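You operate a simulated robot arm through the tools that you are given. There is no shell and no other tool. Be economical: measure what you need, move in short steps, check, and stop when the job is done.

Carry out the task below with a simulated two-armed robot. There is one attempt and no reset: what you move stays moved.

Task
Pick up the grey cone with one hand, pass it to the other hand and put it on the top of the black-legged table.

It is judged by the outcome, as a careful person would: the job done as asked, and still so three seconds after it is handed in. It fails if anything else is knocked over, pushed out of place, dropped, spilled or broken.

Robot
Two 7-joint arms with two-finger parallel grippers on one trunk, on a base that drives. Base frame: it is fixed to the floor where the robot stands at the start and does not move with it; the origin is under the middle of the robot, x ahead of it, y to its left, z up. Units: mm, degrees, N and s.
The left shoulder is at the start at [50, 177, 1129], the right one opposite. With the tool pointing down near the work surface each hand reaches from about 220 to 700 mm from the robot's upright axis, wherever it stands, measured 20 degrees to its own side. Places, roughly: top of the black-legged table [-1700, -2100, 800]. Payload 3.43 kg a hand.
Tool frame (each hand has its own): the origin (TCP) lies between the finger pads and is the grasp point; the fingertips stand 34 mm ahead of it; z points along the fingers, y is the line along which they close. The gripper opens to 128 mm. The fingers are 24 mm wide and 12 mm thick; the gripper's body (48 by 130 mm) begins 96 mm behind the TCP.
Orientation is that of the tool frame in the base frame, as a unit quaternion [x, y, z, w]. With the fingers straight down and closing along the base's y, the tool's x points along the base's -x, its y along +y and its z along -z.

Tools
- The arms move only by the tool play_rows. It takes "left_rows", "right_rows" or both (then of equal length, played together; a hand with none holds still); each is a list of rows, each an object (a shift or turn left out is 0, a gripper value left out holds the last) with "gripper": the finger opening in m, from 0 to 0.128; "dp": the shift along the tool's x, y, z in units of 150 mm (1.0 is 150 mm), a list of three; "delta_rot": the turn, a rotation vector about the tool's x, y, z in units of 90 degrees (1.0 is 90 degrees), a list of three. In form: [{"gripper": gripper, "dp": [dx, dy, dz], "delta_rot": [wx, wy, wz]}, ...]. A call has 1 to 10 rows; each row is the pose to reach, as a shift and turn from the pose commanded when the call began, along the tool's axes at that moment. A call with a number of a shift or a turn outside -1 to 1 is refused whole. A row lasts 0.2 s, in which the tool goes at most 50 mm and 8.6 degrees; a call with a longer step from one row to the next is refused whole, and so is a gripper value outside its range. A pose out of reach is approached as far as the arm can. The call stops where the force on the tool passes 40 N (or 10 N more than at its start, if that is more) or the arm is blocked; 0.2 s more then pass. Each finger travels about 108 mm/s and halts on what it meets, pressing with about 44 N; the grip force reading is that of the motor and also rises with nothing between the fingers. The clock runs only during rows and for 0.2 s after the last one: add rows that repeat a pose to give the fingers time. It gives the time, the measured TCP pose, the force on the tool (base axes), the opening and the grip force at its end, in the units of the frame above (readings bear some noise), with the torque about the TCP (base axes, N m) and any sound that the robot's microphone picked up.
- Cameras (640 x 400 px; columns grow to the right, rows downward): "scene" is now at [153.5, 21.1, 1289.3]; the picture's right is [0.24, -0.97, 0.00], its down [-0.57, -0.14, -0.81] and it looks along [0.79, 0.19, -0.59] (base axes); focal length 251 px, centre (320, 200). "left" rides on the left gripper at [76, 11, -160] in its tool frame; the picture's right is [-0.15, 0.99, 0.00], its down [-0.88, -0.13, -0.46] and it looks along [-0.45, -0.07, 0.89] (tool axes); focal length 234 px, centre (320, 200). "right" rides on the right gripper at [76, -11, -160] in its tool frame; the picture's right is [0.15, 0.99, 0.00], its down [-0.88, 0.13, -0.46] and it looks along [-0.45, 0.07, 0.89] (tool axes); focal length 234 px, centre (320, 200). There is no depth. A picture from a camera that has moved, and an enlarged one, comes with that camera's place and axes in the base frame and with its lens.
- snapshot(camera): a new picture of that camera. It takes no simulated time.
- slide_trunk(by): slides the trunk up (or, below 0, down) by that many mm; the arms and the scene camera ride with it, the base frame stays. It gives what a move gives, with no picture.
- base_move(legs): drives the robot by 1 to 6 legs, each [ahead, turn to the left] in mm and degrees, along the robot's own axes; the way and the turn of a leg run together, so that a leg with both is an arc; at most 1500 mm and 180 degrees a leg. The arms and the cameras ride along, it lands a little off, and it stops where it bumps. It gives what a move gives.
- turn_head(pan, tilt): turns the head with the scene camera to pan (to the left, within 80 degrees either way) and tilt (down, from -29 to 69), counted from straight ahead of the robot. It gives what a move gives.
- zoom(camera, box): a new picture of the part [left, top, right, bottom] of that camera's present view, enlarged. It takes no simulated time.
- finish_job(): hands the job in; it is judged then, once.

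Work in short steps. Places have to be worked out from the pictures, the camera data and where the tool is seen: move nearer, look again, correct. Check each grasp and each placing, and mend what went wrong. You have 120 turns and 108 pictures in all, those below and enlarged ones among them. Open the grippers and draw the arms clear of the work before you hand the job in, unless the task says otherwise; then end with one line.

The tools are called by a JSON object that holds its "api" and its "payload". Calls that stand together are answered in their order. play_rows: Moves the arms, as the interface text tells. Its arguments: {"type":"object","properties":{"left_rows":{"type":"array"},"right_rows":{"type":"array"}},"required":[]} The other tools are called the same way: slide_trunk (by) slides the trunk up or down; base_move (legs) drives the base; turn_head (pan, tilt) turns the head that bears the scene camera; snapshot (camera) takes a picture; zoom (camera, box) takes an enlarged picture of a part of a camera's view; finish_job () hands the job in.

At the start:

```text
time: 0.0
left_position: [327.1, 178.8, 1149.0]
left_ee_rot: [0.0, 1.0, 0.0, 0.0]
left_contact_force: [0.6, 0.3, 0.1]
left_ft_torque: [0.01, -0.01, 0.04]
left_grip_width: 127.7
left_grasp_force: 0.1
right_position: [360.7, -94.8, 1061.9]
right_ee_rot: [0.002, 1.0, 0.001, 0.0]
right_contact_force: [-0.3, -0.3, -0.3]
right_ft_torque: [0.0, 0.0, 0.03]
right_grip_width: 127.8
right_grasp_force: 0.1
trunk travel left (down, up): [-300.0, 101.0]
robot x, y, heading: [-0.7, 2.1, 0.1]
head pan, tilt: [13.7, 36.1]
```

scene: 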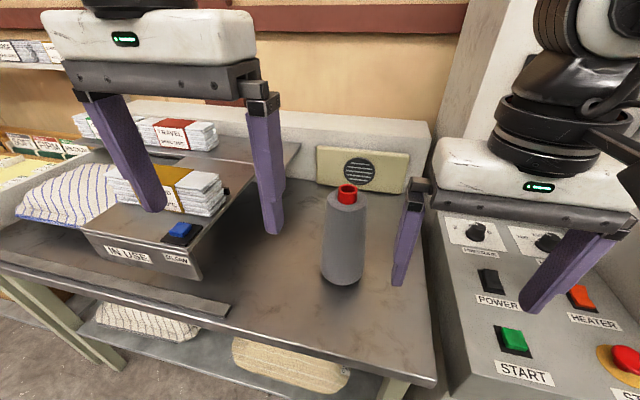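
right: 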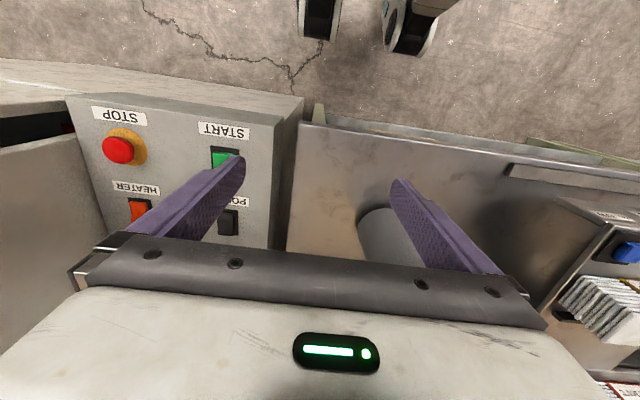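
left: 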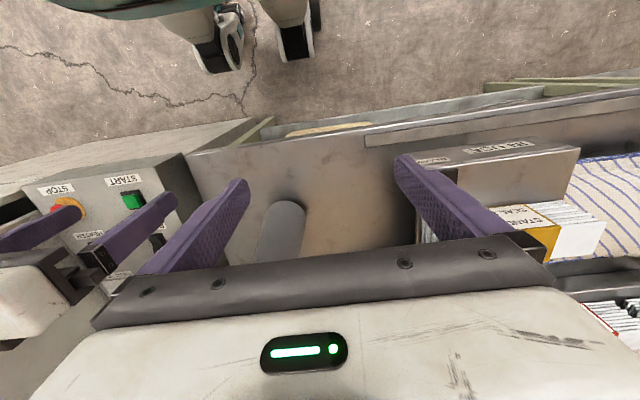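

I'll look closely at the cone to measure it.

{"api": "zoom", "payload": {"camera": "scene", "box": [260, 150, 420, 300]}}

{"api": "turn_head", "payload": {"pan": -80, "tilt": 25}}

{"api": "snapshot", "payload": {"camera": "scene"}}

```text
2.67 times, centred on (340, 225) of scene
camera zoom: at [153.5, 21.1, 1289.3], right [0.24, -0.97, 0.0], down [-0.57, -0.14, -0.81], along [0.79, 0.19, -0.59], focal length 670 px, centre (267, 133)
```

zoom: 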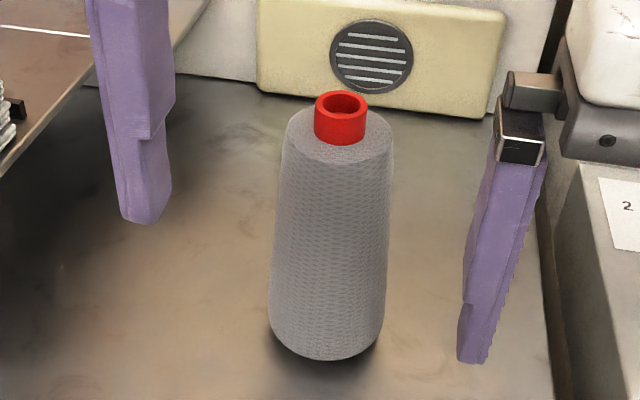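

```text
time: 1.7
left_position: [326.4, 178.4, 1148.7]
left_ee_rot: [0.001, 1.0, 0.001, 0.0]
left_contact_force: [0.3, -0.7, 0.7]
left_ft_torque: [0.0, -0.04, 0.02]
left_grip_width: 127.9
left_grasp_force: 0.2
right_position: [360.4, -94.3, 1062.4]
right_ee_rot: [0.001, 1.0, 0.001, 0.0]
right_contact_force: [-0.4, 0.6, 0.1]
right_ft_torque: [0.01, 0.01, 0.01]
right_grip_width: 127.9
right_grasp_force: 0.1
trunk travel left (down, up): [-300.0, 101.0]
robot x, y, heading: [-3.8, -4.3, -0.0]
head pan, tilt: [-80.0, 25.0]
```

```text
103 pictures are left
camera scene: at [84.6, -90.3, 1306.8], right [-0.98, -0.17, 0.0], down [-0.07, 0.42, -0.91], along [0.16, -0.89, -0.42], focal length 251 px, centre (320, 200)
```

scene: 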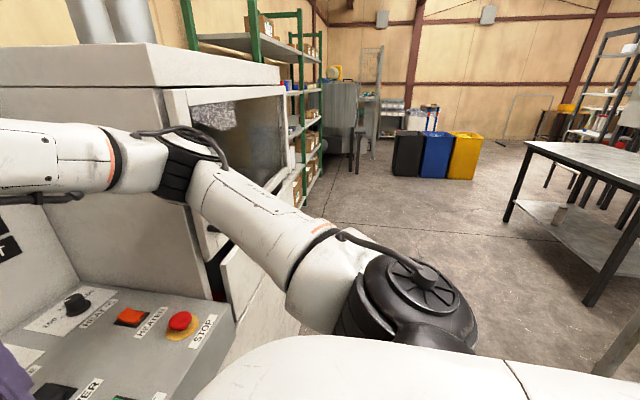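

The cone is about 230 mm tall (red cap top near z 1030), with its base around [546, 62, 797]. I'll raise the right hand and bring it closer, and move the left hand aside.

{"api": "play_rows", "payload": {"right_rows": [{"gripper": 0.128, "dp": [0, 0, -0.3]}, {"dp": [-0.2, 0.2, -0.4]}, {"dp": [-0.4, 0.4, -0.4]}, {"dp": [-0.6, 0.6, -0.4]}, {"dp": [-0.8, 0.8, -0.4]}, {"dp": [-1.0, 1.0, -0.4]}], "left_rows": [{"dp": [0.1, 0.3, 0]}, {"dp": [0.2, 0.6, 0]}, {"dp": [0.3, 0.8, 0]}, {"dp": [0.4, 0.9, 0]}, {"dp": [0.4, 0.9, 0]}, {"dp": [0.4, 0.9, 0]}]}}

{"api": "turn_head", "payload": {"pan": 8, "tilt": 36}}

{"api": "snapshot", "payload": {"camera": "scene"}}

{"api": "snapshot", "payload": {"camera": "right"}}

```text
time: 3.1
left_position: [268.9, 316.0, 1149.9]
left_ee_rot: [0.0, 1.0, -0.001, 0.0]
left_contact_force: [-0.1, -0.6, 0.5]
left_ft_torque: [-0.02, -0.02, 0.06]
left_grip_width: 128.0
left_grasp_force: 0.1
right_position: [510.7, 56.9, 1121.1]
right_ee_rot: [-0.001, 1.0, -0.001, 0.0]
right_contact_force: [0.3, 0.6, -0.2]
right_ft_torque: [-0.01, 0.0, 0.03]
right_grip_width: 128.0
right_grasp_force: 0.1
trunk travel left (down, up): [-300.0, 101.0]
robot x, y, heading: [-2.1, 0.5, -0.1]
head pan, tilt: [-80.0, 25.0]
```

```text
time: 4.7
left_position: [268.2, 314.4, 1149.4]
left_ee_rot: [-0.001, 1.0, 0.0, 0.0]
left_contact_force: [-0.6, -0.9, -0.1]
left_ft_torque: [0.01, -0.01, -0.01]
left_grip_width: 128.0
left_grasp_force: 0.0
right_position: [511.5, 55.5, 1121.8]
right_ee_rot: [0.001, 1.0, 0.001, 0.0]
right_contact_force: [-0.2, -0.2, 1.6]
right_ft_torque: [0.01, -0.01, -0.02]
right_grip_width: 127.8
right_grasp_force: 0.0
trunk travel left (down, up): [-300.0, 101.0]
robot x, y, heading: [-1.1, 0.5, -0.1]
head pan, tilt: [8.0, 36.0]
```

```text
102 pictures are left
camera scene: at [155.2, 12.5, 1289.5], right [0.14, -0.99, 0.0], down [-0.58, -0.08, -0.81], along [0.8, 0.11, -0.59], focal length 251 px, centre (320, 200)
```

scene: 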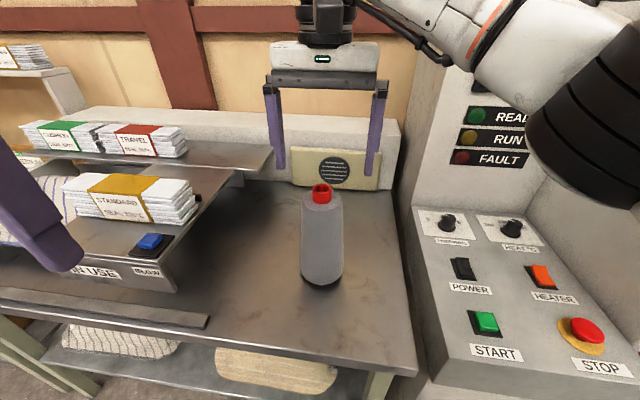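

```text
101 pictures are left
camera right: at [435.9, 44.0, 1279.6], right [-0.14, 0.99, 0.0], down [0.88, 0.13, 0.46], along [0.45, 0.07, -0.89], focal length 234 px, centre (320, 200)
```

right: 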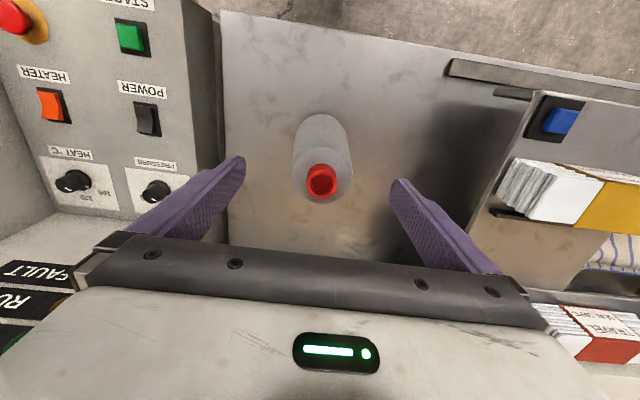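

Combining both views, the cone axis is at about [536, 62], base z 800, cap top 1037. I'll centre the right hand over it, descend to TCP z 990 and close.

{"api": "play_rows", "payload": {"right_rows": [{"dp": [-0.163, 0.043, 0]}, {"dp": [-0.163, 0.043, 0.2]}, {"dp": [-0.163, 0.043, 0.4]}, {"dp": [-0.163, 0.043, 0.5]}]}}

{"api": "snapshot", "payload": {"camera": "right"}}

{"api": "snapshot", "payload": {"camera": "scene"}}

```text
time: 5.7
left_position: [268.5, 315.5, 1149.6]
left_ee_rot: [0.0, 1.0, 0.0, 0.001]
left_contact_force: [-0.4, 0.1, 0.0]
left_ft_torque: [-0.04, 0.02, 0.02]
left_grip_width: 128.2
left_grasp_force: 0.1
right_position: [534.2, 61.9, 1046.5]
right_ee_rot: [-0.001, 1.0, 0.0, 0.0]
right_contact_force: [0.2, 0.5, -0.3]
right_ft_torque: [-0.01, -0.01, 0.04]
right_grip_width: 127.8
right_grasp_force: 0.1
right hand out of reach, approached as far as the arm can: row 1
trunk travel left (down, up): [-300.0, 101.0]
robot x, y, heading: [-1.9, 1.6, -0.2]
head pan, tilt: [8.0, 36.0]
```

```text
100 pictures are left
camera right: at [459.4, 50.9, 1204.8], right [-0.15, 0.99, 0.0], down [0.88, 0.13, 0.46], along [0.45, 0.07, -0.89], focal length 234 px, centre (320, 200)
```

right: 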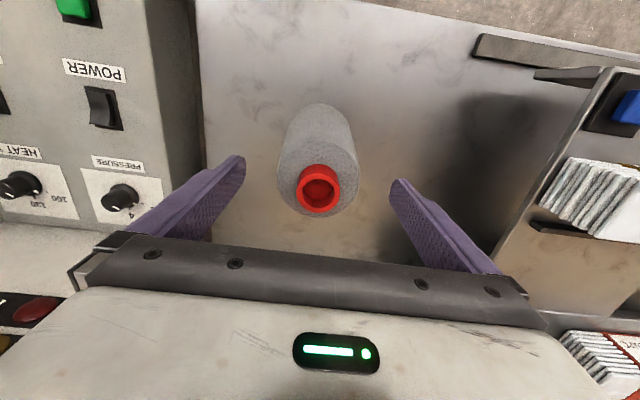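

```text
99 pictures are left
camera scene: at [155.2, 12.9, 1289.5], right [0.14, -0.99, 0.0], down [-0.58, -0.08, -0.81], along [0.8, 0.11, -0.59], focal length 251 px, centre (320, 200)
```

scene: 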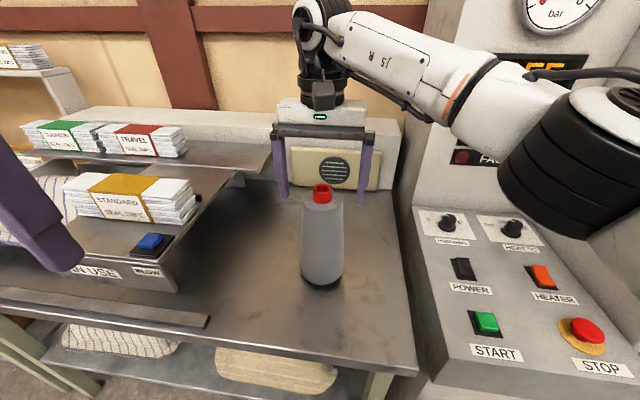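

The cap is centred at x≈533, y≈62, under the TCP. I'll descend to z 990 and close.

{"api": "play_rows", "payload": {"right_rows": [{"dp": [0, 0, 0.19]}, {"dp": [0, 0, 0.37]}, {"dp": [0, 0, 0.37]}, {"gripper": 0.05}, {"gripper": 0.05, "dp": [0, 0, 0.37]}, {"gripper": 0.05, "dp": [0, 0, 0.37]}]}}

{"api": "snapshot", "payload": {"camera": "right"}}

{"api": "snapshot", "payload": {"camera": "scene"}}

```text
refused: row 4 steps farther than a row can; nothing moved
```

```text
98 pictures are left
camera right: at [459.4, 50.9, 1204.8], right [-0.15, 0.99, 0.0], down [0.88, 0.13, 0.46], along [0.45, 0.07, -0.89], focal length 234 px, centre (320, 200)
```

right: 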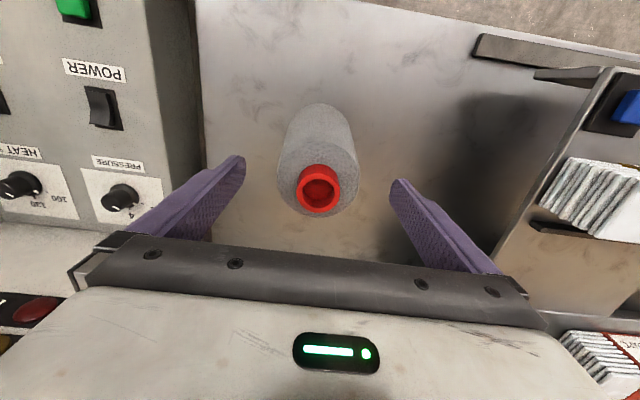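

```text
97 pictures are left
camera scene: at [155.2, 12.9, 1289.5], right [0.14, -0.99, 0.0], down [-0.58, -0.08, -0.81], along [0.8, 0.11, -0.59], focal length 251 px, centre (320, 200)
```

scene: 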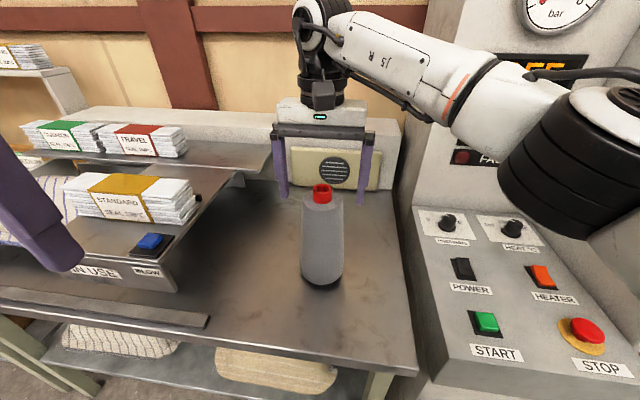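

I left the shift out of one row, so the call was refused. I'm repeating it with the pose given in every row.

{"api": "play_rows", "payload": {"right_rows": [{"dp": [0, 0, 0.19]}, {"dp": [0, 0, 0.37]}, {"dp": [0, 0, 0.37]}, {"gripper": 0.05, "dp": [0, 0, 0.37]}, {"gripper": 0.05, "dp": [0, 0, 0.37]}, {"gripper": 0.05, "dp": [0, 0, 0.37]}]}}

{"api": "snapshot", "payload": {"camera": "scene"}}

```text
time: 7.1
left_position: [267.0, 315.0, 1149.8]
left_ee_rot: [0.0, 1.0, 0.0, 0.0]
left_contact_force: [0.7, 0.4, 0.4]
left_ft_torque: [-0.03, 0.02, 0.01]
left_grip_width: 127.9
left_grasp_force: 0.0
right_position: [535.8, 60.6, 991.8]
right_ee_rot: [0.001, 1.0, 0.0, 0.0]
right_contact_force: [0.7, 2.1, -0.3]
right_ft_torque: [0.26, -0.08, 0.06]
right_grip_width: 78.8
right_grasp_force: 44.3
trunk travel left (down, up): [-300.0, 101.0]
robot x, y, heading: [0.5, 0.4, 0.1]
head pan, tilt: [8.0, 36.0]
```

```text
96 pictures are left
camera scene: at [155.2, 12.8, 1289.5], right [0.14, -0.99, 0.0], down [-0.58, -0.08, -0.81], along [0.8, 0.11, -0.59], focal length 251 px, centre (320, 200)
```

scene: 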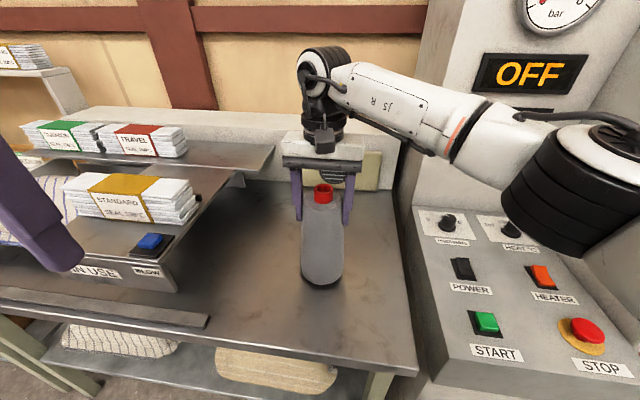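

The cone is held at a width of 79 mm with 44 N. I'll lift it straight up.

{"api": "play_rows", "payload": {"right_rows": [{"gripper": 0.05, "dp": [0, 0, -0.05]}, {"dp": [0, 0, -0.2]}, {"dp": [0, 0, -0.4]}, {"dp": [0, 0, -0.6]}, {"dp": [0, 0, -0.8]}, {"dp": [0, 0, -0.9]}]}}

{"api": "snapshot", "payload": {"camera": "scene"}}

```text
time: 8.7
left_position: [268.6, 313.0, 1150.1]
left_ee_rot: [0.0, 1.0, 0.0, 0.0]
left_contact_force: [0.6, 0.2, -0.3]
left_ft_torque: [-0.02, 0.02, -0.01]
left_grip_width: 127.8
left_grasp_force: 0.0
right_position: [549.2, 24.1, 1108.4]
right_ee_rot: [0.033, 0.999, 0.011, -0.02]
right_contact_force: [-0.9, 0.8, -6.5]
right_ft_torque: [-0.02, 0.01, -0.01]
right_grip_width: 79.0
right_grasp_force: 43.8
right hand out of reach, approached as far as the arm can: row 6
trunk travel left (down, up): [-300.0, 101.0]
robot x, y, heading: [0.2, 3.6, 0.3]
head pan, tilt: [8.0, 36.0]
stopped in row 6 (right hand): the arm was blocked; the commanded pose is now the measured one
```

```text
95 pictures are left
camera scene: at [155.8, 12.2, 1289.4], right [0.14, -0.99, 0.0], down [-0.58, -0.08, -0.81], along [0.8, 0.11, -0.59], focal length 251 px, centre (320, 200)
```

scene: 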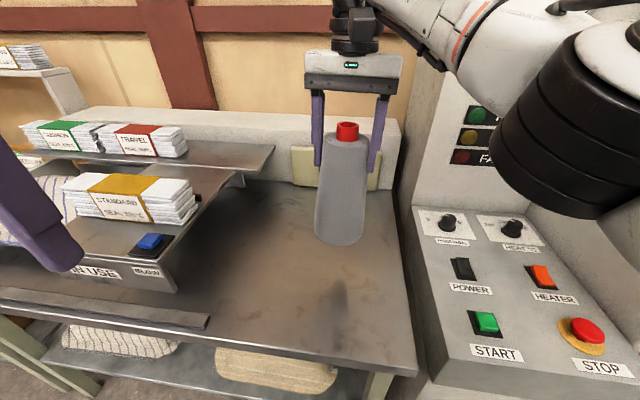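

The arm hit its reach limit, but the cone is firmly held with its bottom about 115 mm above the table. I'll draw it in toward the robot and straighten it.

{"api": "play_rows", "payload": {"right_rows": [{"gripper": 0.05, "dp": [0.15, 0, 0], "delta_rot": [0.005, -0.01, -0.015]}, {"dp": [0.4, 0, 0], "delta_rot": [0.01, -0.02, -0.03]}, {"dp": [0.65, 0, 0], "delta_rot": [0.014, -0.025, -0.042]}, {"dp": [0.85, 0, 0], "delta_rot": [0.014, -0.025, -0.042]}, {"dp": [0.95, 0, 0], "delta_rot": [0.014, -0.025, -0.042]}]}}

{"api": "turn_head", "payload": {"pan": 80, "tilt": 35}}

{"api": "snapshot", "payload": {"camera": "scene"}}

```text
time: 9.9
left_position: [267.9, 315.2, 1150.8]
left_ee_rot: [0.001, 1.0, -0.001, 0.0]
left_contact_force: [0.2, 0.3, 0.7]
left_ft_torque: [0.0, 0.04, -0.03]
left_grip_width: 128.0
left_grasp_force: 0.1
right_position: [405.4, 36.2, 1113.8]
right_ee_rot: [-0.003, 1.0, -0.002, 0.001]
right_contact_force: [0.1, 1.2, -6.6]
right_ft_torque: [-0.02, 0.02, -0.01]
right_grip_width: 79.2
right_grasp_force: 43.9
trunk travel left (down, up): [-300.0, 101.0]
robot x, y, heading: [1.4, -3.0, -0.1]
head pan, tilt: [8.0, 36.0]
```

```text
time: 11.3
left_position: [268.8, 315.6, 1149.7]
left_ee_rot: [0.0, 1.0, 0.0, 0.0]
left_contact_force: [0.0, 0.1, 0.4]
left_ft_torque: [0.01, 0.02, 0.0]
left_grip_width: 127.9
left_grasp_force: 0.0
right_position: [405.9, 35.8, 1114.1]
right_ee_rot: [-0.003, 1.0, -0.002, -0.001]
right_contact_force: [-0.6, 0.2, -6.2]
right_ft_torque: [0.01, 0.03, 0.02]
right_grip_width: 78.8
right_grasp_force: 43.8
trunk travel left (down, up): [-300.0, 101.0]
robot x, y, heading: [-0.9, -0.7, -0.2]
head pan, tilt: [80.0, 35.0]
```

```text
94 pictures are left
camera scene: at [84.2, 87.2, 1291.0], right [0.98, -0.17, 0.0], down [-0.1, -0.56, -0.82], along [0.14, 0.81, -0.57], focal length 251 px, centre (320, 200)
```

scene: 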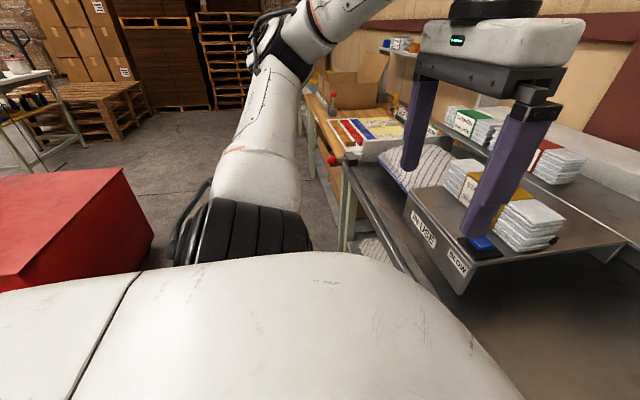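

Nothing is close on the left; the red box stands well behind, around x<-880, y>1300. I'll back away a modest 300 mm from the table to get free space for the handover.

{"api": "base_move", "payload": {"legs": [[-300, 0]]}}

{"api": "turn_head", "payload": {"pan": -80, "tilt": 15}}

{"api": "snapshot", "payload": {"camera": "scene"}}

```text
time: 13.4
left_position: [-43.0, 315.5, 1150.6]
left_ee_rot: [-0.004, 1.0, 0.0, 0.0]
left_contact_force: [-0.4, 0.8, 0.5]
left_ft_torque: [0.0, -0.01, 0.01]
left_grip_width: 128.2
left_grasp_force: 0.1
right_position: [96.6, 37.3, 1114.9]
right_ee_rot: [-0.006, 1.0, -0.002, 0.001]
right_contact_force: [-0.4, 0.5, -5.8]
right_ft_torque: [-0.01, 0.0, 0.03]
right_grip_width: 79.0
right_grasp_force: 43.5
trunk travel left (down, up): [-300.0, 101.0]
robot x, y, heading: [-309.1, -2.9, 0.2]
head pan, tilt: [80.0, 35.0]
```

```text
time: 15.9
left_position: [-42.0, 315.3, 1150.5]
left_ee_rot: [-0.003, 1.0, 0.0, 0.0]
left_contact_force: [0.6, 0.2, 0.2]
left_ft_torque: [0.03, 0.0, 0.02]
left_grip_width: 128.2
left_grasp_force: 0.0
right_position: [97.3, 37.4, 1114.3]
right_ee_rot: [-0.006, 1.0, -0.001, 0.0]
right_contact_force: [1.0, -0.3, -6.3]
right_ft_torque: [-0.01, 0.02, 0.0]
right_grip_width: 78.8
right_grasp_force: 43.9
trunk travel left (down, up): [-300.0, 101.0]
robot x, y, heading: [-307.2, 0.6, 0.1]
head pan, tilt: [-80.0, 15.0]
```

```text
93 pictures are left
camera scene: at [-222.6, -91.9, 1323.0], right [-0.98, -0.18, 0.0], down [-0.05, 0.25, -0.97], along [0.17, -0.95, -0.26], focal length 251 px, centre (320, 200)
```

scene: 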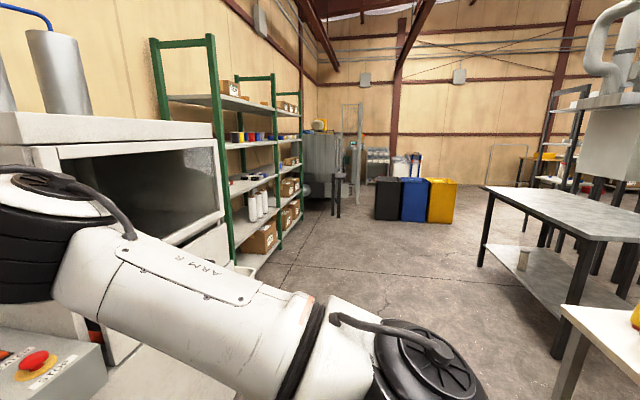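

The way to the black-legged table is visible: its near edge is around x -1340, spanning y -1490 to -2640. First comes the handover: I'll move the cone a bit forward, right and down with the right hand, while the left hand starts turning to come in from the left, tilted 30° below horizontal.

{"api": "play_rows", "payload": {"right_rows": [{"gripper": 0.05, "dp": [-0.07, -0.06, 0.06]}, {"dp": [-0.14, -0.12, 0.12]}, {"dp": [-0.21, -0.19, 0.18]}, {"dp": [-0.29, -0.25, 0.24]}, {"dp": [-0.36, -0.32, 0.3]}, {"dp": [-0.44, -0.38, 0.36]}], "left_rows": [{"gripper": 0.128, "dp": [-0.07, 0.02, 0], "delta_rot": [0.0368, -0.0526, 0.0638]}, {"dp": [-0.14, 0.03, 0], "delta_rot": [0.0736, -0.1053, 0.1276]}, {"dp": [-0.21, 0.05, 0], "delta_rot": [0.1105, -0.158, 0.1915]}, {"dp": [-0.29, 0.07, 0], "delta_rot": [0.1473, -0.2105, 0.2553]}, {"dp": [-0.36, 0.08, 0], "delta_rot": [0.184, -0.2632, 0.319]}, {"dp": [-0.433, 0.1, 0], "delta_rot": [0.221, -0.316, 0.383]}]}}

{"api": "turn_head", "payload": {"pan": 15, "tilt": 36}}

{"api": "snapshot", "payload": {"camera": "scene"}}

```text
time: 17.3
left_position: [24.4, 330.6, 1149.0]
left_ee_rot: [0.29, 0.911, -0.168, 0.242]
left_contact_force: [-0.5, 0.5, -0.9]
left_ft_torque: [-0.01, 0.01, -0.02]
left_grip_width: 128.2
left_grasp_force: 0.1
right_position: [165.3, -21.5, 1061.4]
right_ee_rot: [-0.007, 1.0, -0.002, -0.001]
right_contact_force: [0.2, -0.3, -6.3]
right_ft_torque: [0.02, 0.05, -0.03]
right_grip_width: 78.8
right_grasp_force: 44.2
trunk travel left (down, up): [-300.0, 101.0]
robot x, y, heading: [-309.8, 3.3, -0.0]
head pan, tilt: [-80.0, 15.0]
```

```text
time: 19.0
left_position: [22.8, 330.2, 1149.5]
left_ee_rot: [0.289, 0.911, -0.169, 0.24]
left_contact_force: [0.6, 0.2, 0.2]
left_ft_torque: [0.0, -0.03, -0.02]
left_grip_width: 128.1
left_grasp_force: 0.1
right_position: [165.6, -21.2, 1060.7]
right_ee_rot: [-0.006, 1.0, -0.002, 0.0]
right_contact_force: [0.4, 0.6, -6.4]
right_ft_torque: [-0.01, 0.04, -0.02]
right_grip_width: 78.6
right_grasp_force: 43.6
trunk travel left (down, up): [-300.0, 101.0]
robot x, y, heading: [-309.8, 1.3, 0.4]
head pan, tilt: [15.0, 36.0]
```

```text
92 pictures are left
camera scene: at [-154.9, 23.0, 1289.4], right [0.26, -0.96, 0.0], down [-0.57, -0.16, -0.81], along [0.78, 0.21, -0.59], focal length 251 px, centre (320, 200)
```

scene: 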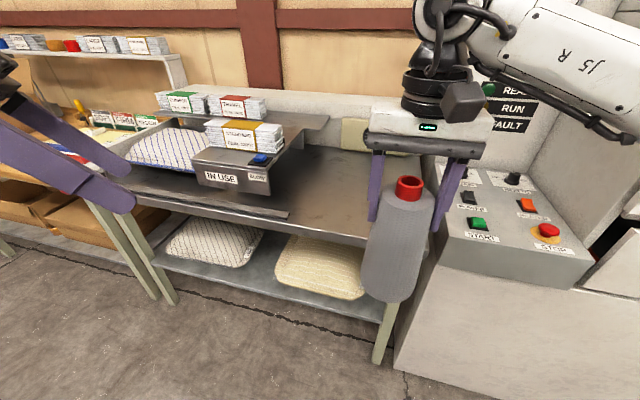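

Both hands move as planned. I'll complete the left hand's turn in place.

{"api": "play_rows", "payload": {"left_rows": [{"gripper": 0.128, "delta_rot": [0.0368, -0.0526, 0.0638]}, {"delta_rot": [0.0736, -0.1053, 0.1276]}, {"delta_rot": [0.1105, -0.158, 0.1915]}, {"delta_rot": [0.1473, -0.2105, 0.2553]}, {"delta_rot": [0.184, -0.2632, 0.319]}]}}

{"api": "zoom", "payload": {"camera": "scene", "box": [320, 150, 480, 310]}}

{"api": "snapshot", "payload": {"camera": "left"}}

```text
time: 20.2
left_position: [23.4, 330.2, 1151.8]
left_ee_rot: [0.494, 0.709, -0.286, 0.413]
left_contact_force: [-0.1, 0.6, -0.2]
left_ft_torque: [0.02, 0.0, 0.0]
left_grip_width: 128.0
left_grasp_force: 0.0
right_position: [164.2, -20.8, 1062.3]
right_ee_rot: [-0.006, 1.0, -0.002, 0.0]
right_contact_force: [-0.5, -0.1, -5.6]
right_ft_torque: [0.03, 0.01, 0.02]
right_grip_width: 78.8
right_grasp_force: 43.9
trunk travel left (down, up): [-300.0, 101.0]
robot x, y, heading: [-307.6, 1.2, 0.5]
head pan, tilt: [15.0, 36.0]
```

```text
2.50 times, centred on (400, 230) of scene
camera zoom: at [-154.8, 23.2, 1289.4], right [0.26, -0.96, 0.0], down [-0.57, -0.16, -0.81], along [0.78, 0.21, -0.59], focal length 628 px, centre (120, 125)
```

zoom: 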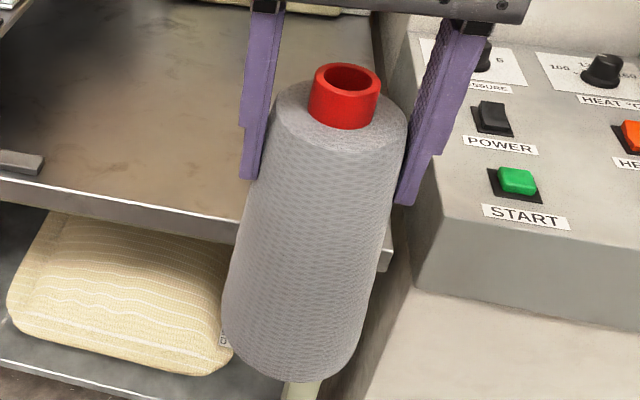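

```text
90 pictures are left
camera left: at [-27.1, 500.5, 1163.7], right [0.95, 0.28, 0.13], down [-0.11, -0.09, 0.99], along [0.28, -0.96, -0.05], focal length 234 px, centre (320, 200)
```

left: 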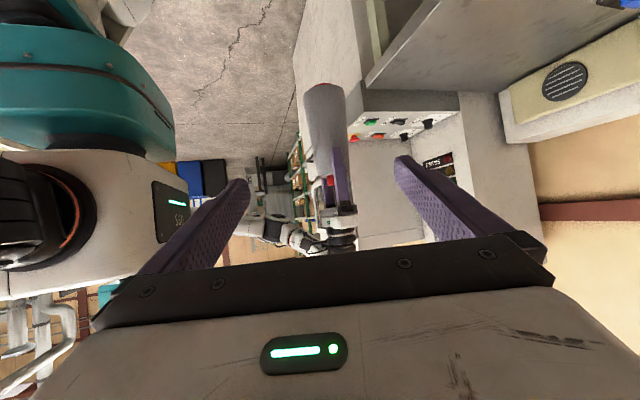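

The left tool now points as wanted (z axis ≈[0.30, -0.81, -0.49]). The cone's grip point lies about 419 mm ahead of it, so I'll advance 150 mm while correcting the offset.

{"api": "play_rows", "payload": {"left_rows": [{"gripper": 0.128, "dp": [-0.04, 0.02, 0.25]}, {"dp": [-0.1, 0.04, 0.5]}, {"dp": [-0.15, 0.05, 0.75]}, {"dp": [-0.186, 0.062, 1.0]}]}}

{"api": "snapshot", "payload": {"camera": "left"}}

{"api": "snapshot", "payload": {"camera": "scene"}}

```text
time: 21.2
left_position: [82.7, 198.4, 1099.7]
left_ee_rot: [0.494, 0.712, -0.285, 0.411]
left_contact_force: [0.3, 0.2, 0.6]
left_ft_torque: [0.0, 0.0, 0.02]
left_grip_width: 128.2
left_grasp_force: 0.1
right_position: [165.4, -21.7, 1061.7]
right_ee_rot: [-0.006, 1.0, -0.002, 0.0]
right_contact_force: [0.0, -1.1, -5.5]
right_ft_torque: [-0.01, 0.03, 0.0]
right_grip_width: 78.9
right_grasp_force: 44.2
trunk travel left (down, up): [-300.0, 101.0]
robot x, y, heading: [-306.1, 0.6, 0.3]
head pan, tilt: [15.0, 36.0]
```

```text
89 pictures are left
camera left: at [32.8, 367.7, 1112.9], right [0.95, 0.28, 0.13], down [-0.11, -0.09, 0.99], along [0.29, -0.96, -0.05], focal length 234 px, centre (320, 200)
```

left: 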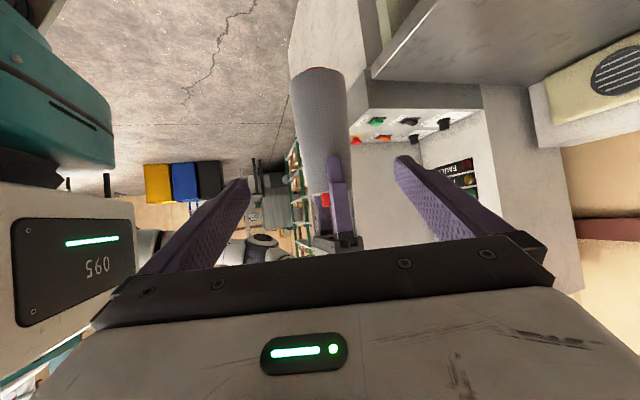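

```text
88 pictures are left
camera scene: at [-154.5, 23.0, 1289.3], right [0.26, -0.96, 0.0], down [-0.57, -0.16, -0.81], along [0.78, 0.21, -0.59], focal length 251 px, centre (320, 200)
```

scene: 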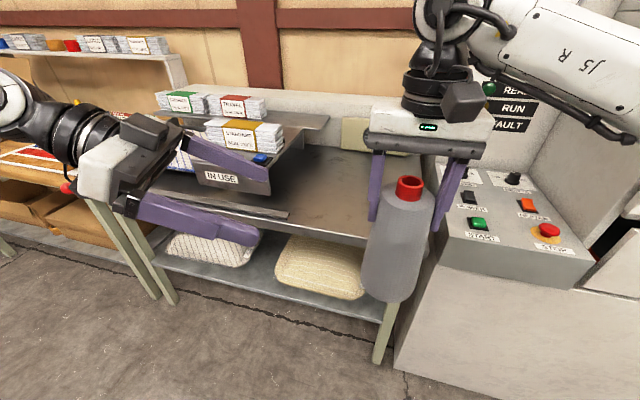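

The cone is on the left gripper's line of approach, with 268 mm remaining. I'll go 150 mm closer, then check.

{"api": "play_rows", "payload": {"left_rows": [{"gripper": 0.128, "dp": [-0.005, 0.002, 0.25]}, {"dp": [-0.01, 0.004, 0.5]}, {"dp": [-0.015, 0.005, 0.75]}, {"dp": [-0.015, 0.005, 1.0]}]}}

{"api": "snapshot", "payload": {"camera": "left"}}

{"api": "snapshot", "payload": {"camera": "scene"}}

```text
time: 22.2
left_position: [128.2, 76.0, 1025.5]
left_ee_rot: [0.494, 0.711, -0.285, 0.41]
left_contact_force: [-0.8, 0.0, -0.1]
left_ft_torque: [-0.01, 0.01, -0.01]
left_grip_width: 128.0
left_grasp_force: 0.1
right_position: [166.1, -21.4, 1061.9]
right_ee_rot: [-0.006, 1.0, -0.002, -0.001]
right_contact_force: [0.3, -0.6, -6.1]
right_ft_torque: [0.0, 0.01, -0.01]
right_grip_width: 78.6
right_grasp_force: 44.0
trunk travel left (down, up): [-300.0, 101.0]
robot x, y, heading: [-309.3, -6.1, 0.5]
head pan, tilt: [15.0, 36.0]
```

```text
87 pictures are left
camera left: at [79.1, 246.0, 1038.4], right [0.95, 0.28, 0.13], down [-0.11, -0.09, 0.99], along [0.29, -0.96, -0.05], focal length 234 px, centre (320, 200)
```

left: 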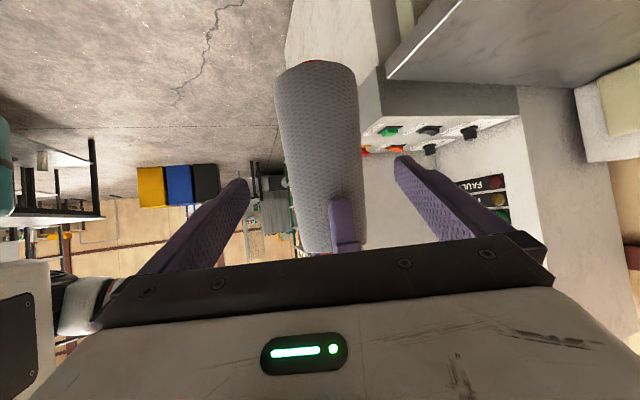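

```text
86 pictures are left
camera scene: at [-154.6, 22.8, 1289.4], right [0.26, -0.96, 0.0], down [-0.57, -0.16, -0.81], along [0.78, 0.21, -0.59], focal length 251 px, centre (320, 200)
```

scene: 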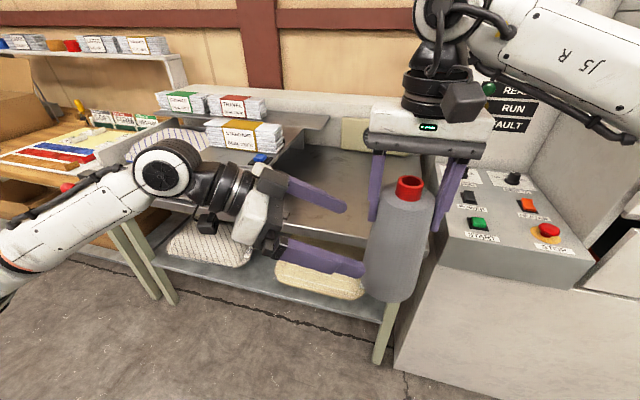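

The approach line passes between the cone's base and the right fingertips, as intended. I'll go the last 118 mm with the fingers open.

{"api": "play_rows", "payload": {"left_rows": [{"gripper": 0.128, "dp": [-0.005, 0.003, 0.2]}, {"dp": [-0.01, 0.006, 0.4]}, {"dp": [-0.015, 0.01, 0.6]}, {"dp": [-0.016, 0.01, 0.79]}]}}

{"api": "snapshot", "payload": {"camera": "left"}}

{"api": "snapshot", "payload": {"camera": "scene"}}

```text
time: 23.2
left_position: [164.7, -20.3, 967.2]
left_ee_rot: [0.494, 0.712, -0.285, 0.41]
left_contact_force: [0.4, 0.4, -0.4]
left_ft_torque: [0.01, 0.01, 0.03]
left_grip_width: 128.2
left_grasp_force: 0.1
right_position: [165.2, -20.3, 1061.9]
right_ee_rot: [-0.007, 1.0, -0.002, 0.0]
right_contact_force: [-0.9, 0.4, -6.3]
right_ft_torque: [-0.02, 0.02, 0.0]
right_grip_width: 78.6
right_grasp_force: 44.6
trunk travel left (down, up): [-300.0, 101.0]
robot x, y, heading: [-305.6, -3.0, 0.2]
head pan, tilt: [15.0, 36.0]
```

```text
85 pictures are left
camera left: at [114.3, 149.1, 980.9], right [0.95, 0.28, 0.13], down [-0.11, -0.09, 0.99], along [0.29, -0.96, -0.05], focal length 234 px, centre (320, 200)
```

left: 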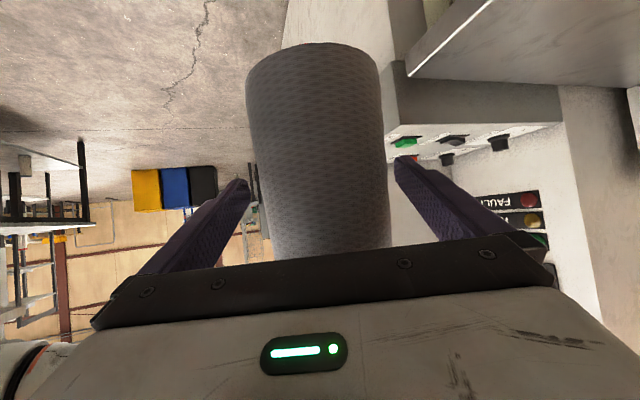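

```text
84 pictures are left
camera scene: at [-154.8, 22.9, 1289.4], right [0.26, -0.96, 0.0], down [-0.57, -0.16, -0.81], along [0.78, 0.21, -0.59], focal length 251 px, centre (320, 200)
```

scene: 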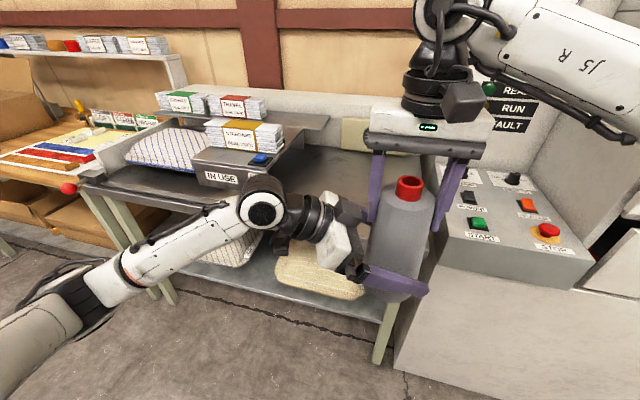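

The cone is centred between the left fingers. I'll close the left gripper while the right still holds.

{"api": "play_rows", "payload": {"left_rows": [{"gripper": 0.06}, {"gripper": 0.06}, {"gripper": 0.06}]}}

{"api": "snapshot", "payload": {"camera": "scene"}}

```text
time: 24.0
left_position: [166.8, -19.7, 966.5]
left_ee_rot: [0.493, 0.712, -0.283, 0.411]
left_contact_force: [18.2, 2.4, 0.5]
left_ft_torque: [0.2, 0.02, 0.24]
left_grip_width: 89.1
left_grasp_force: 43.6
right_position: [164.2, -19.7, 1060.6]
right_ee_rot: [-0.007, 1.0, -0.003, -0.002]
right_contact_force: [-16.9, -1.7, -0.9]
right_ft_torque: [-0.4, 1.55, -0.23]
right_grip_width: 78.8
right_grasp_force: 44.5
trunk travel left (down, up): [-300.0, 101.0]
robot x, y, heading: [-306.6, -2.4, 0.3]
head pan, tilt: [15.0, 36.0]
```

```text
83 pictures are left
camera scene: at [-154.9, 23.1, 1289.4], right [0.26, -0.96, 0.0], down [-0.57, -0.16, -0.81], along [0.78, 0.21, -0.59], focal length 251 px, centre (320, 200)
```

scene: 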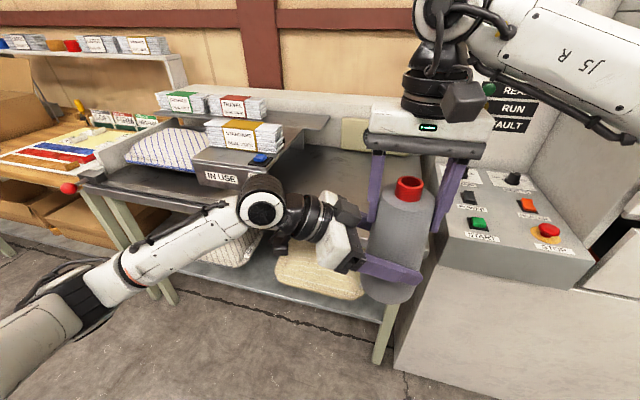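

The left hand holds at 89 mm width and 44 N, with a small lateral preload of 17 N. I'll ease the left hand 1.5 mm, then open the right and raise it.

{"api": "play_rows", "payload": {"left_rows": [{"gripper": 0.06, "dp": [0, 0.01, 0]}, {"dp": [0, 0.01, 0]}]}}

{"api": "play_rows", "payload": {"right_rows": [{"gripper": 0.128}, {"gripper": 0.128}, {"gripper": 0.128}, {"gripper": 0.128}]}}

{"api": "zoom", "payload": {"camera": "scene", "box": [300, 120, 500, 320]}}

```text
time: 24.6
left_position: [166.3, -19.1, 966.9]
left_ee_rot: [0.493, 0.712, -0.283, 0.411]
left_contact_force: [16.6, -0.7, 0.6]
left_ft_torque: [0.58, 0.23, 0.69]
left_grip_width: 89.2
left_grasp_force: 43.5
right_position: [164.5, -20.2, 1062.1]
right_ee_rot: [-0.007, 1.0, -0.001, -0.001]
right_contact_force: [-16.5, -0.1, 0.7]
right_ft_torque: [-0.55, 1.38, -0.67]
right_grip_width: 78.7
right_grasp_force: 44.3
trunk travel left (down, up): [-300.0, 101.0]
robot x, y, heading: [-308.3, -3.0, 0.4]
head pan, tilt: [15.0, 36.0]
```

```text
time: 25.6
left_position: [162.7, -20.2, 967.3]
left_ee_rot: [0.496, 0.711, -0.286, 0.409]
left_contact_force: [-23.3, 4.6, -6.7]
left_ft_torque: [-0.71, -2.06, 1.48]
left_grip_width: 89.2
left_grasp_force: 43.8
right_position: [167.8, -22.1, 1061.9]
right_ee_rot: [-0.002, 1.0, -0.002, 0.003]
right_contact_force: [23.0, -4.8, 5.5]
right_ft_torque: [0.34, -0.07, -1.54]
right_grip_width: 125.6
right_grasp_force: 0.0
trunk travel left (down, up): [-300.0, 101.0]
robot x, y, heading: [-308.6, -0.2, 0.0]
head pan, tilt: [15.0, 36.0]
```

```text
2.00 times, centred on (400, 220) of scene
camera zoom: at [-154.9, 23.1, 1289.4], right [0.26, -0.96, 0.0], down [-0.57, -0.16, -0.81], along [0.78, 0.21, -0.59], focal length 502 px, centre (160, 160)
```

zoom: 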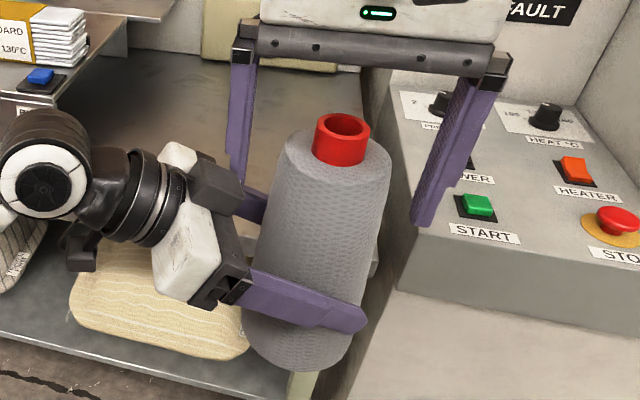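

The cone is now in the left hand, but the opened right finger leans against the left gripper's body. I'll close the right slightly and then lift it straight up.

{"api": "play_rows", "payload": {"right_rows": [{"gripper": 0.104}, {"gripper": 0.104}, {"gripper": 0.104, "dp": [0, 0, -0.1]}, {"gripper": 0.104, "dp": [0, 0, -0.3]}, {"gripper": 0.104, "dp": [0, 0, -0.5]}, {"gripper": 0.104, "dp": [0, 0, -0.7]}]}}

{"api": "snapshot", "payload": {"camera": "scene"}}

```text
time: 27.0
left_position: [166.1, -19.1, 967.5]
left_ee_rot: [0.494, 0.712, -0.285, 0.411]
left_contact_force: [-0.4, 0.4, -6.4]
left_ft_torque: [0.03, 0.0, 0.01]
left_grip_width: 89.4
left_grasp_force: 44.3
right_position: [162.3, -19.6, 1165.4]
right_ee_rot: [-0.008, 1.0, -0.002, 0.0]
right_contact_force: [-0.3, -0.3, -0.5]
right_ft_torque: [0.0, -0.01, -0.03]
right_grip_width: 104.0
right_grasp_force: 0.1
trunk travel left (down, up): [-300.0, 101.0]
robot x, y, heading: [-307.9, -2.1, 0.2]
head pan, tilt: [15.0, 36.0]
```

```text
81 pictures are left
camera scene: at [-155.3, 23.2, 1289.4], right [0.26, -0.96, 0.0], down [-0.57, -0.16, -0.81], along [0.78, 0.21, -0.59], focal length 251 px, centre (320, 200)
```

scene: 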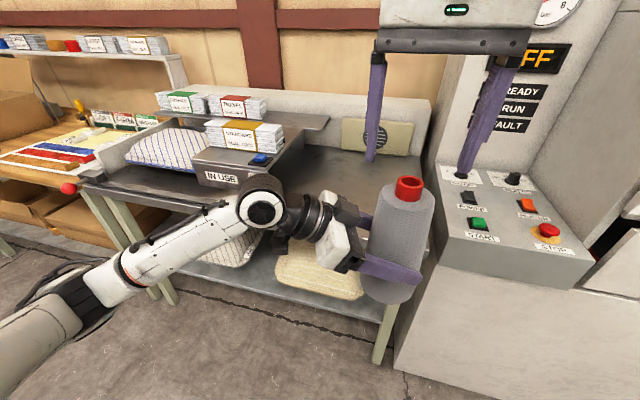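

The left hand holds the cone (6.4 N weight). I'll retract the right arm to its side, then turn the robot right toward the table.

{"api": "play_rows", "payload": {"right_rows": [{"dp": [0, 0, -0.1]}, {"dp": [0.13, -0.25, -0.1]}, {"dp": [0.3, -0.5, -0.1]}, {"dp": [0.5, -0.75, -0.1]}, {"dp": [0.7, -0.95, -0.1]}]}}

{"api": "base_move", "payload": {"legs": [[0, -90]]}}

{"api": "turn_head", "payload": {"pan": 0, "tilt": 30}}

{"api": "snapshot", "payload": {"camera": "scene"}}

{"api": "turn_head", "payload": {"pan": -60, "tilt": 25}}

{"api": "snapshot", "payload": {"camera": "scene"}}

```text
time: 28.2
left_position: [164.8, -19.7, 968.0]
left_ee_rot: [0.495, 0.711, -0.286, 0.411]
left_contact_force: [-0.2, -0.1, -6.2]
left_ft_torque: [0.04, 0.01, 0.02]
left_grip_width: 89.3
left_grasp_force: 44.6
right_position: [56.6, -161.9, 1183.8]
right_ee_rot: [-0.006, 1.0, -0.002, 0.0]
right_contact_force: [-0.3, -0.1, 0.9]
right_ft_torque: [-0.03, 0.0, 0.01]
right_grip_width: 104.0
right_grasp_force: 0.1
trunk travel left (down, up): [-300.0, 101.0]
robot x, y, heading: [-308.8, -1.3, 0.4]
head pan, tilt: [15.0, 36.0]
```

```text
time: 32.5
left_position: [-332.9, -475.5, 968.0]
left_ee_rot: [0.854, 0.146, -0.493, 0.085]
left_contact_force: [-0.1, 0.8, -6.0]
left_ft_torque: [0.01, -0.05, 0.01]
left_grip_width: 88.9
left_grasp_force: 43.9
right_position: [-475.3, -364.9, 1183.6]
right_ee_rot: [0.709, 0.706, -0.001, -0.002]
right_contact_force: [-0.5, 0.7, 0.3]
right_ft_torque: [-0.02, 0.01, -0.04]
right_grip_width: 104.1
right_grasp_force: 0.0
trunk travel left (down, up): [-300.0, 101.0]
robot x, y, heading: [-305.5, -3.4, -90.6]
head pan, tilt: [15.0, 36.0]
```

```text
time: 33.2
left_position: [-333.5, -475.2, 967.6]
left_ee_rot: [0.853, 0.147, -0.493, 0.085]
left_contact_force: [-0.8, 0.1, -6.3]
left_ft_torque: [0.01, -0.01, 0.0]
left_grip_width: 89.1
left_grasp_force: 43.9
right_position: [-475.0, -365.8, 1184.1]
right_ee_rot: [0.708, 0.706, 0.0, -0.001]
right_contact_force: [-0.8, 0.4, 1.1]
right_ft_torque: [0.0, -0.01, 0.01]
right_grip_width: 104.2
right_grasp_force: 0.0
trunk travel left (down, up): [-300.0, 101.0]
robot x, y, heading: [-306.1, 2.7, -90.4]
head pan, tilt: [0.0, 30.0]
```

```text
80 pictures are left
camera scene: at [-311.2, -161.4, 1298.7], right [-1.0, 0.01, 0.0], down [0.0, 0.5, -0.87], along [-0.01, -0.87, -0.5], focal length 251 px, centre (320, 200)
```

scene: 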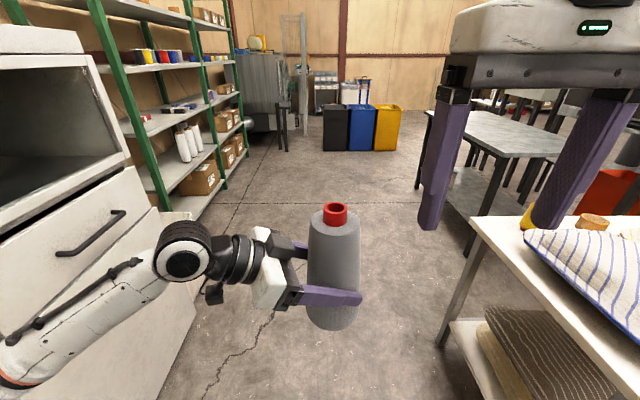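

```text
time: 34.5
left_position: [-333.0, -475.3, 968.5]
left_ee_rot: [0.853, 0.147, -0.493, 0.085]
left_contact_force: [-0.3, -0.3, -6.5]
left_ft_torque: [-0.01, -0.01, 0.01]
left_grip_width: 89.3
left_grasp_force: 44.0
right_position: [-475.4, -364.7, 1183.4]
right_ee_rot: [0.709, 0.706, -0.001, -0.001]
right_contact_force: [-0.4, -0.5, 0.1]
right_ft_torque: [0.0, -0.03, -0.01]
right_grip_width: 103.8
right_grasp_force: 0.2
trunk travel left (down, up): [-300.0, 101.0]
robot x, y, heading: [-307.2, 1.2, -90.7]
head pan, tilt: [-60.0, 25.0]
```

```text
79 pictures are left
camera scene: at [-390.6, -116.4, 1306.7], right [-0.49, 0.87, 0.0], down [0.37, 0.21, -0.91], along [-0.79, -0.45, -0.42], focal length 251 px, centre (320, 200)
```

scene: 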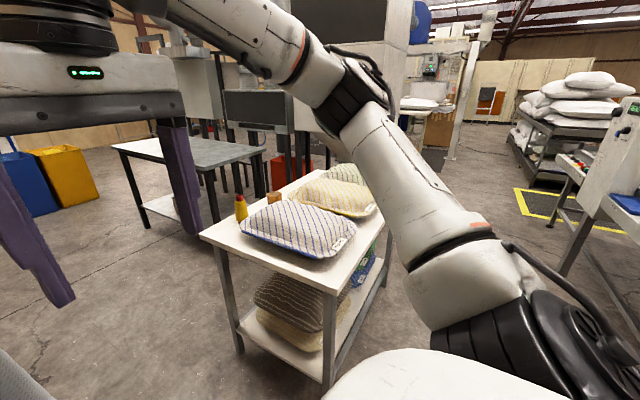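

The path along x≈-306 is clear: the cart edge is at x≈-895 and the machine at x≥460. I'll drive 2000 mm ahead and then turn right to face the black-legged table.

{"api": "base_move", "payload": {"legs": [[1000, 0], [1000, 0]]}}

{"api": "snapshot", "payload": {"camera": "scene"}}

```text
time: 44.4
left_position: [-342.8, -2454.8, 967.7]
left_ee_rot: [0.855, 0.141, -0.493, 0.081]
left_contact_force: [-0.1, 0.1, -6.0]
left_ft_torque: [0.02, 0.01, -0.01]
left_grip_width: 88.8
left_grasp_force: 44.6
right_position: [-482.1, -2342.0, 1183.1]
right_ee_rot: [0.714, 0.7, -0.002, -0.002]
right_contact_force: [0.5, 0.1, -0.1]
right_ft_torque: [0.02, 0.01, -0.02]
right_grip_width: 103.9
right_grasp_force: 0.1
trunk travel left (down, up): [-300.0, 101.0]
robot x, y, heading: [-313.4, -1985.7, -91.3]
head pan, tilt: [-60.0, 25.0]
```

```text
78 pictures are left
camera scene: at [-394.4, -2095.3, 1306.7], right [-0.48, 0.88, 0.0], down [0.37, 0.2, -0.91], along [-0.8, -0.43, -0.42], focal length 251 px, centre (320, 200)
```

scene: 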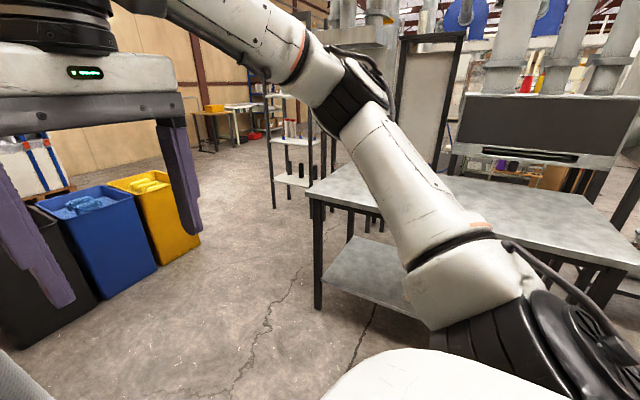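

The table's near edge is at about x -1410. I'll turn right to face it squarely and look.

{"api": "base_move", "payload": {"legs": [[0, -88.7]]}}

{"api": "turn_head", "payload": {"pan": 0, "tilt": 25}}

{"api": "snapshot", "payload": {"camera": "scene"}}

```text
time: 48.6
left_position: [-784.3, -1960.6, 966.6]
left_ee_rot: [0.71, -0.496, -0.41, -0.286]
left_contact_force: [-0.2, 0.0, -6.0]
left_ft_torque: [-0.01, -0.01, -0.04]
left_grip_width: 89.0
left_grasp_force: 44.2
right_position: [-676.1, -1817.5, 1182.2]
right_ee_rot: [1.0, 0.004, 0.0, -0.002]
right_contact_force: [0.1, -0.8, 0.0]
right_ft_torque: [0.0, 0.0, 0.03]
right_grip_width: 103.9
right_grasp_force: 0.0
trunk travel left (down, up): [-300.0, 101.0]
robot x, y, heading: [-308.6, -1980.3, -179.9]
head pan, tilt: [-60.0, 25.0]
```

```text
time: 49.9
left_position: [-783.7, -1959.8, 966.2]
left_ee_rot: [0.71, -0.497, -0.409, -0.287]
left_contact_force: [0.6, -0.2, -7.0]
left_ft_torque: [-0.01, -0.01, 0.0]
left_grip_width: 88.8
left_grasp_force: 43.6
right_position: [-675.9, -1817.7, 1183.5]
right_ee_rot: [1.0, 0.003, 0.0, -0.001]
right_contact_force: [0.1, 0.5, -0.7]
right_ft_torque: [-0.02, 0.0, -0.02]
right_grip_width: 103.9
right_grasp_force: 0.1
trunk travel left (down, up): [-300.0, 101.0]
robot x, y, heading: [-310.4, -1980.0, -180.0]
head pan, tilt: [0.0, 25.0]
```

```text
77 pictures are left
camera scene: at [-474.4, -1980.6, 1306.7], right [0.0, 1.0, 0.0], down [0.42, 0.0, -0.91], along [-0.91, 0.0, -0.42], focal length 251 px, centre (320, 200)
```

scene: 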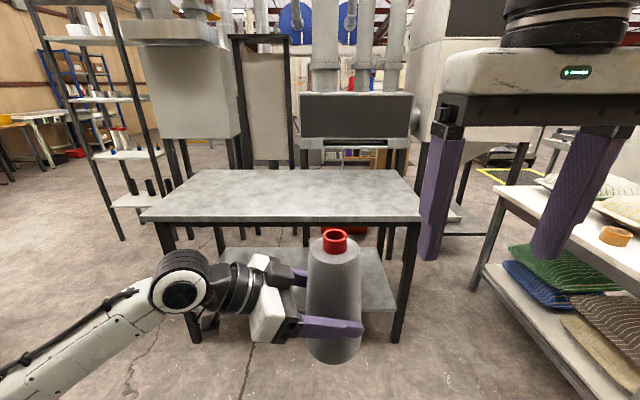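

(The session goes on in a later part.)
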